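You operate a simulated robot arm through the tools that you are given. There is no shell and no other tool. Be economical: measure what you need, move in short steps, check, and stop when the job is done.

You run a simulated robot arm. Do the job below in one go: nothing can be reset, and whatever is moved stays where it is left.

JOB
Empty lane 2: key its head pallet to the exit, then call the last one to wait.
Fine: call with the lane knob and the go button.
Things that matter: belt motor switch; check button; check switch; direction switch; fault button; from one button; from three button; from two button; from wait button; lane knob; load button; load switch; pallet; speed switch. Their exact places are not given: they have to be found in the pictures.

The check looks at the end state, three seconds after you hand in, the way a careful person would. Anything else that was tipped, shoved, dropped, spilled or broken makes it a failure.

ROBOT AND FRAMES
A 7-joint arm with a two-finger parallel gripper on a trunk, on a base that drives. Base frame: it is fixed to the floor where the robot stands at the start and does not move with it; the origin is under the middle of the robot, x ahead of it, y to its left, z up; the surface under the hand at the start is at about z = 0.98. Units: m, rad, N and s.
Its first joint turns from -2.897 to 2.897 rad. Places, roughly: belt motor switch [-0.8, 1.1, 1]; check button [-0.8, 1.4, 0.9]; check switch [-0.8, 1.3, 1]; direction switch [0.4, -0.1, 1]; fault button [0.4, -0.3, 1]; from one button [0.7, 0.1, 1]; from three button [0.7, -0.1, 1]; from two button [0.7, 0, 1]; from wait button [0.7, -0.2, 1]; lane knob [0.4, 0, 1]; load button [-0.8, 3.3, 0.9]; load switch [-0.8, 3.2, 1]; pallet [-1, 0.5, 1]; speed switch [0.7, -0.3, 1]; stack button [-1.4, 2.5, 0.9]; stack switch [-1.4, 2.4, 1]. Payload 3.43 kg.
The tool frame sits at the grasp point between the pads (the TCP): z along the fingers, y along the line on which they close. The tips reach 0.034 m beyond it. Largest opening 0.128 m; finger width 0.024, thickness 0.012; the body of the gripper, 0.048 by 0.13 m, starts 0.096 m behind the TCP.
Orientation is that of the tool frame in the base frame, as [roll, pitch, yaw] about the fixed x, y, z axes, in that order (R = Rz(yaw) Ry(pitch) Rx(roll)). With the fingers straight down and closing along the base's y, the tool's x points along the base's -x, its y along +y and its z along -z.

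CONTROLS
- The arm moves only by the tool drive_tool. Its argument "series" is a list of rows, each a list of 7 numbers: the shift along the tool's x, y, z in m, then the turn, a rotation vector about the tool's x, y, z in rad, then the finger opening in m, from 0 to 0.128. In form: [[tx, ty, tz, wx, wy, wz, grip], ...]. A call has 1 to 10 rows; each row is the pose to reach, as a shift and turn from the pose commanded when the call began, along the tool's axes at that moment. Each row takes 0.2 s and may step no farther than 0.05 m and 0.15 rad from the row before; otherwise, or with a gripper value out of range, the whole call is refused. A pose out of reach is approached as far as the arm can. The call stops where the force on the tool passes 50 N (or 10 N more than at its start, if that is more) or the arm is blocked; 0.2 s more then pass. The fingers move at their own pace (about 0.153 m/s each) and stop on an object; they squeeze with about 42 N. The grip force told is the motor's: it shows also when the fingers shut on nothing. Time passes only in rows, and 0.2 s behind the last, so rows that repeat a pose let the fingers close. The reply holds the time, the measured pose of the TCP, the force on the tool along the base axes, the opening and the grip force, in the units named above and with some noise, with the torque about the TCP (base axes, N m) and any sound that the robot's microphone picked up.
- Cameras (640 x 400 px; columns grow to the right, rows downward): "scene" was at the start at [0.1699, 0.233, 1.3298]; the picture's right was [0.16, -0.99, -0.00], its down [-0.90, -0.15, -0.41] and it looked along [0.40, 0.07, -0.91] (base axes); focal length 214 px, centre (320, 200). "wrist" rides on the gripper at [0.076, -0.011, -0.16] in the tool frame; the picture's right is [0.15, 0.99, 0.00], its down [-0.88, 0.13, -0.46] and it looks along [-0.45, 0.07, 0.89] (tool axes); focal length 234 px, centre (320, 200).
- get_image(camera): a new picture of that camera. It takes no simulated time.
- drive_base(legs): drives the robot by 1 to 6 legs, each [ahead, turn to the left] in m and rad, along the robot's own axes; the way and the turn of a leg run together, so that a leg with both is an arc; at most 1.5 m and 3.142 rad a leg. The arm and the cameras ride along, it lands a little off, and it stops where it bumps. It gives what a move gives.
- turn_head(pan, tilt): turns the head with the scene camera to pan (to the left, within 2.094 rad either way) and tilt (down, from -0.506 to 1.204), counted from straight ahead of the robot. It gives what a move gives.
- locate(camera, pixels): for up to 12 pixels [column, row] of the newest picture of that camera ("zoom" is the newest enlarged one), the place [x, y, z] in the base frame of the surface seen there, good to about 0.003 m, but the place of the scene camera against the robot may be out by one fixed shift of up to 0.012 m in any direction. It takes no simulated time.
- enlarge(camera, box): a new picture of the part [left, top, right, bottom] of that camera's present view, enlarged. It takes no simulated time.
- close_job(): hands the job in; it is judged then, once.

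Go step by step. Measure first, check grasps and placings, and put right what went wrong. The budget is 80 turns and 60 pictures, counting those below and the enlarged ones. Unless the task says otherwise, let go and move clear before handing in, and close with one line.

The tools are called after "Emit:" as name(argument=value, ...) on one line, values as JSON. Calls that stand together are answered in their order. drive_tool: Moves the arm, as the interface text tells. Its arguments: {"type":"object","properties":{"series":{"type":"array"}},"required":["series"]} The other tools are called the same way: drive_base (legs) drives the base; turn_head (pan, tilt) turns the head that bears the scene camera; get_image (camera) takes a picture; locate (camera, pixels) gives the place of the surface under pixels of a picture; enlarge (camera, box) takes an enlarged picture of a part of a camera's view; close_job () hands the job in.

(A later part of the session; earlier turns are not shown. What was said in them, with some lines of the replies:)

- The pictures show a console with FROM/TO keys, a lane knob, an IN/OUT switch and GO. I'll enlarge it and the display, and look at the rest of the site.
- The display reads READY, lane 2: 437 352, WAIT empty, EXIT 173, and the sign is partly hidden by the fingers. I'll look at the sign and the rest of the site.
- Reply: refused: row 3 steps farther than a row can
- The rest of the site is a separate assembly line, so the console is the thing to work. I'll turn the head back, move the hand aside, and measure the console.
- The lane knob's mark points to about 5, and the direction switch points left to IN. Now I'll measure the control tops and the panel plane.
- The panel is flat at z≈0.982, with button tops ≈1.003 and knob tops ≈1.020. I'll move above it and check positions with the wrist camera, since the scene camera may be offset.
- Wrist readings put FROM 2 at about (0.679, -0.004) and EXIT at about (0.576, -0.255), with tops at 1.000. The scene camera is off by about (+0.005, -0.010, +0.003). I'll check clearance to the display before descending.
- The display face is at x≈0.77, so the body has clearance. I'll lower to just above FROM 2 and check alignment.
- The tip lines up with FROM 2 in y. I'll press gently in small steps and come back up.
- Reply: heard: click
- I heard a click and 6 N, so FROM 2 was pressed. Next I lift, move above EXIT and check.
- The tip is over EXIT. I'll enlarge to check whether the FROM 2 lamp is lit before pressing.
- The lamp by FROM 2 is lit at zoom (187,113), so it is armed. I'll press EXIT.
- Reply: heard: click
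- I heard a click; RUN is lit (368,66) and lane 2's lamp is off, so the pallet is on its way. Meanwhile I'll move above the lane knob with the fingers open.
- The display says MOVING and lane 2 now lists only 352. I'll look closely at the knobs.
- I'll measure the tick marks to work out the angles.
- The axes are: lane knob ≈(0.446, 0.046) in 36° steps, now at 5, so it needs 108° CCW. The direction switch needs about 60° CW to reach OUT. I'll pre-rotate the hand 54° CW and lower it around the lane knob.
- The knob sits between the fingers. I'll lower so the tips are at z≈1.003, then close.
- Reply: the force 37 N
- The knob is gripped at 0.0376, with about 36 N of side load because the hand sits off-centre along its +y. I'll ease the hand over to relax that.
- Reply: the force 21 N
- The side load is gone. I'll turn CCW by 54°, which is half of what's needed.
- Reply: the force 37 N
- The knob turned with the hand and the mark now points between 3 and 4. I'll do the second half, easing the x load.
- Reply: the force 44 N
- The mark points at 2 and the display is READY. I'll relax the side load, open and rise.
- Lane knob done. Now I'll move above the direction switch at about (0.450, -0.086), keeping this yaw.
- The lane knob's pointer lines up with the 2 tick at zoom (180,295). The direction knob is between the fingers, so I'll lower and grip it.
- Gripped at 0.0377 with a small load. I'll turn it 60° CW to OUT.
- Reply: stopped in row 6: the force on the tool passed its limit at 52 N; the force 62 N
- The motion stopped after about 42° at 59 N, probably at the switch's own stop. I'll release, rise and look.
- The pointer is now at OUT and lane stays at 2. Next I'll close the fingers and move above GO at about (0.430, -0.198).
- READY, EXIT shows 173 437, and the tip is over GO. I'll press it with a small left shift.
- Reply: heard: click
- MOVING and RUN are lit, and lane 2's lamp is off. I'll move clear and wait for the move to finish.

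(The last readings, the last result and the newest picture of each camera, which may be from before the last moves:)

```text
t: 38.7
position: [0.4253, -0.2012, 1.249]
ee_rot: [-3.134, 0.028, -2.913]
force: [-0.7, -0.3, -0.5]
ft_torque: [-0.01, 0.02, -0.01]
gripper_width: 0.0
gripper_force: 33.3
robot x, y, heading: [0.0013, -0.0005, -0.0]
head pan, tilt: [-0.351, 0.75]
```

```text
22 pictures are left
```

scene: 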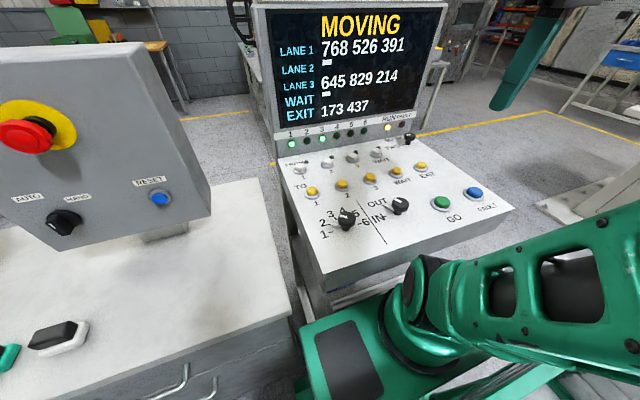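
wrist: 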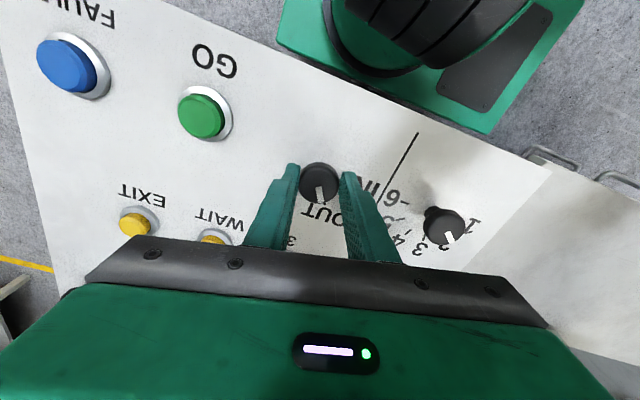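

Lane 2 is empty and the pallet is in transit, so I'll keep waiting.

Emit:
drive_tool(series=[[0, 0, 0, 0, 0, 0, 0], [0, 0, 0, 0, 0, 0, 0], [0, 0, 0, 0, 0, 0, 0], [0, 0, 0, 0, 0, 0, 0], [0, 0, 0, 0, 0, 0, 0], [0, 0, 0, 0, 0, 0, 0], [0, 0, 0, 0, 0, 0, 0], [0, 0, 0, 0, 0, 0, 0], [0, 0, 0, 0, 0, 0, 0], [0, 0, 0, 0, 0, 0, 0]])

Emit:
drive_tool(series=[[0, 0, 0, 0, 0, 0, 0], [0, 0, 0, 0, 0, 0, 0], [0, 0, 0, 0, 0, 0, 0], [0, 0, 0, 0, 0, 0, 0], [0, 0, 0, 0, 0, 0, 0], [0, 0, 0, 0, 0, 0, 0], [0, 0, 0, 0, 0, 0, 0], [0, 0, 0, 0, 0, 0, 0], [0, 0, 0, 0, 0, 0, 0], [0, 0, 0, 0, 0, 0, 0]])

Emit:
get_image(camera="scene")

```text
t: 40.9
position: [0.4261, -0.2008, 1.2493]
ee_rot: [-3.134, 0.029, -2.912]
force: [-0.3, 0.0, -0.7]
ft_torque: [0.0, 0.02, -0.01]
gripper_width: 0.0
gripper_force: 32.5
robot x, y, heading: [0.0017, -0.0046, -0.003]
head pan, tilt: [-0.351, 0.75]
```

```text
t: 43.1
position: [0.4278, -0.2015, 1.2496]
ee_rot: [-3.133, 0.028, -2.911]
force: [-0.2, 0.0, 0.6]
ft_torque: [0.01, 0.04, -0.01]
gripper_width: 0.0
gripper_force: 32.8
robot x, y, heading: [-0.0029, -0.0021, -0.0]
head pan, tilt: [-0.351, 0.75]
```

```text
21 pictures are left
```

scene: 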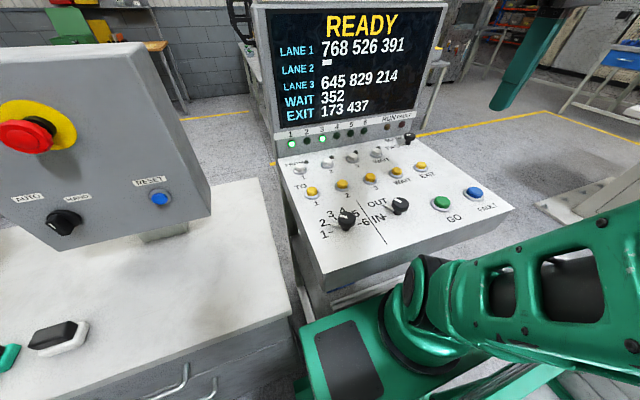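

The display reads READY with lane 2 empty, WAIT 352 and EXIT 173 437. No fault is lit and the hand is clear, so I'm handing in.

Emit:
close_job()

```text
The job is handed in.
```

Lane 2 is empty: I keyed pallet 437 to the exit and called pallet 352 to wait with the lane knob and GO, and the display read READY with no fault when I handed in.
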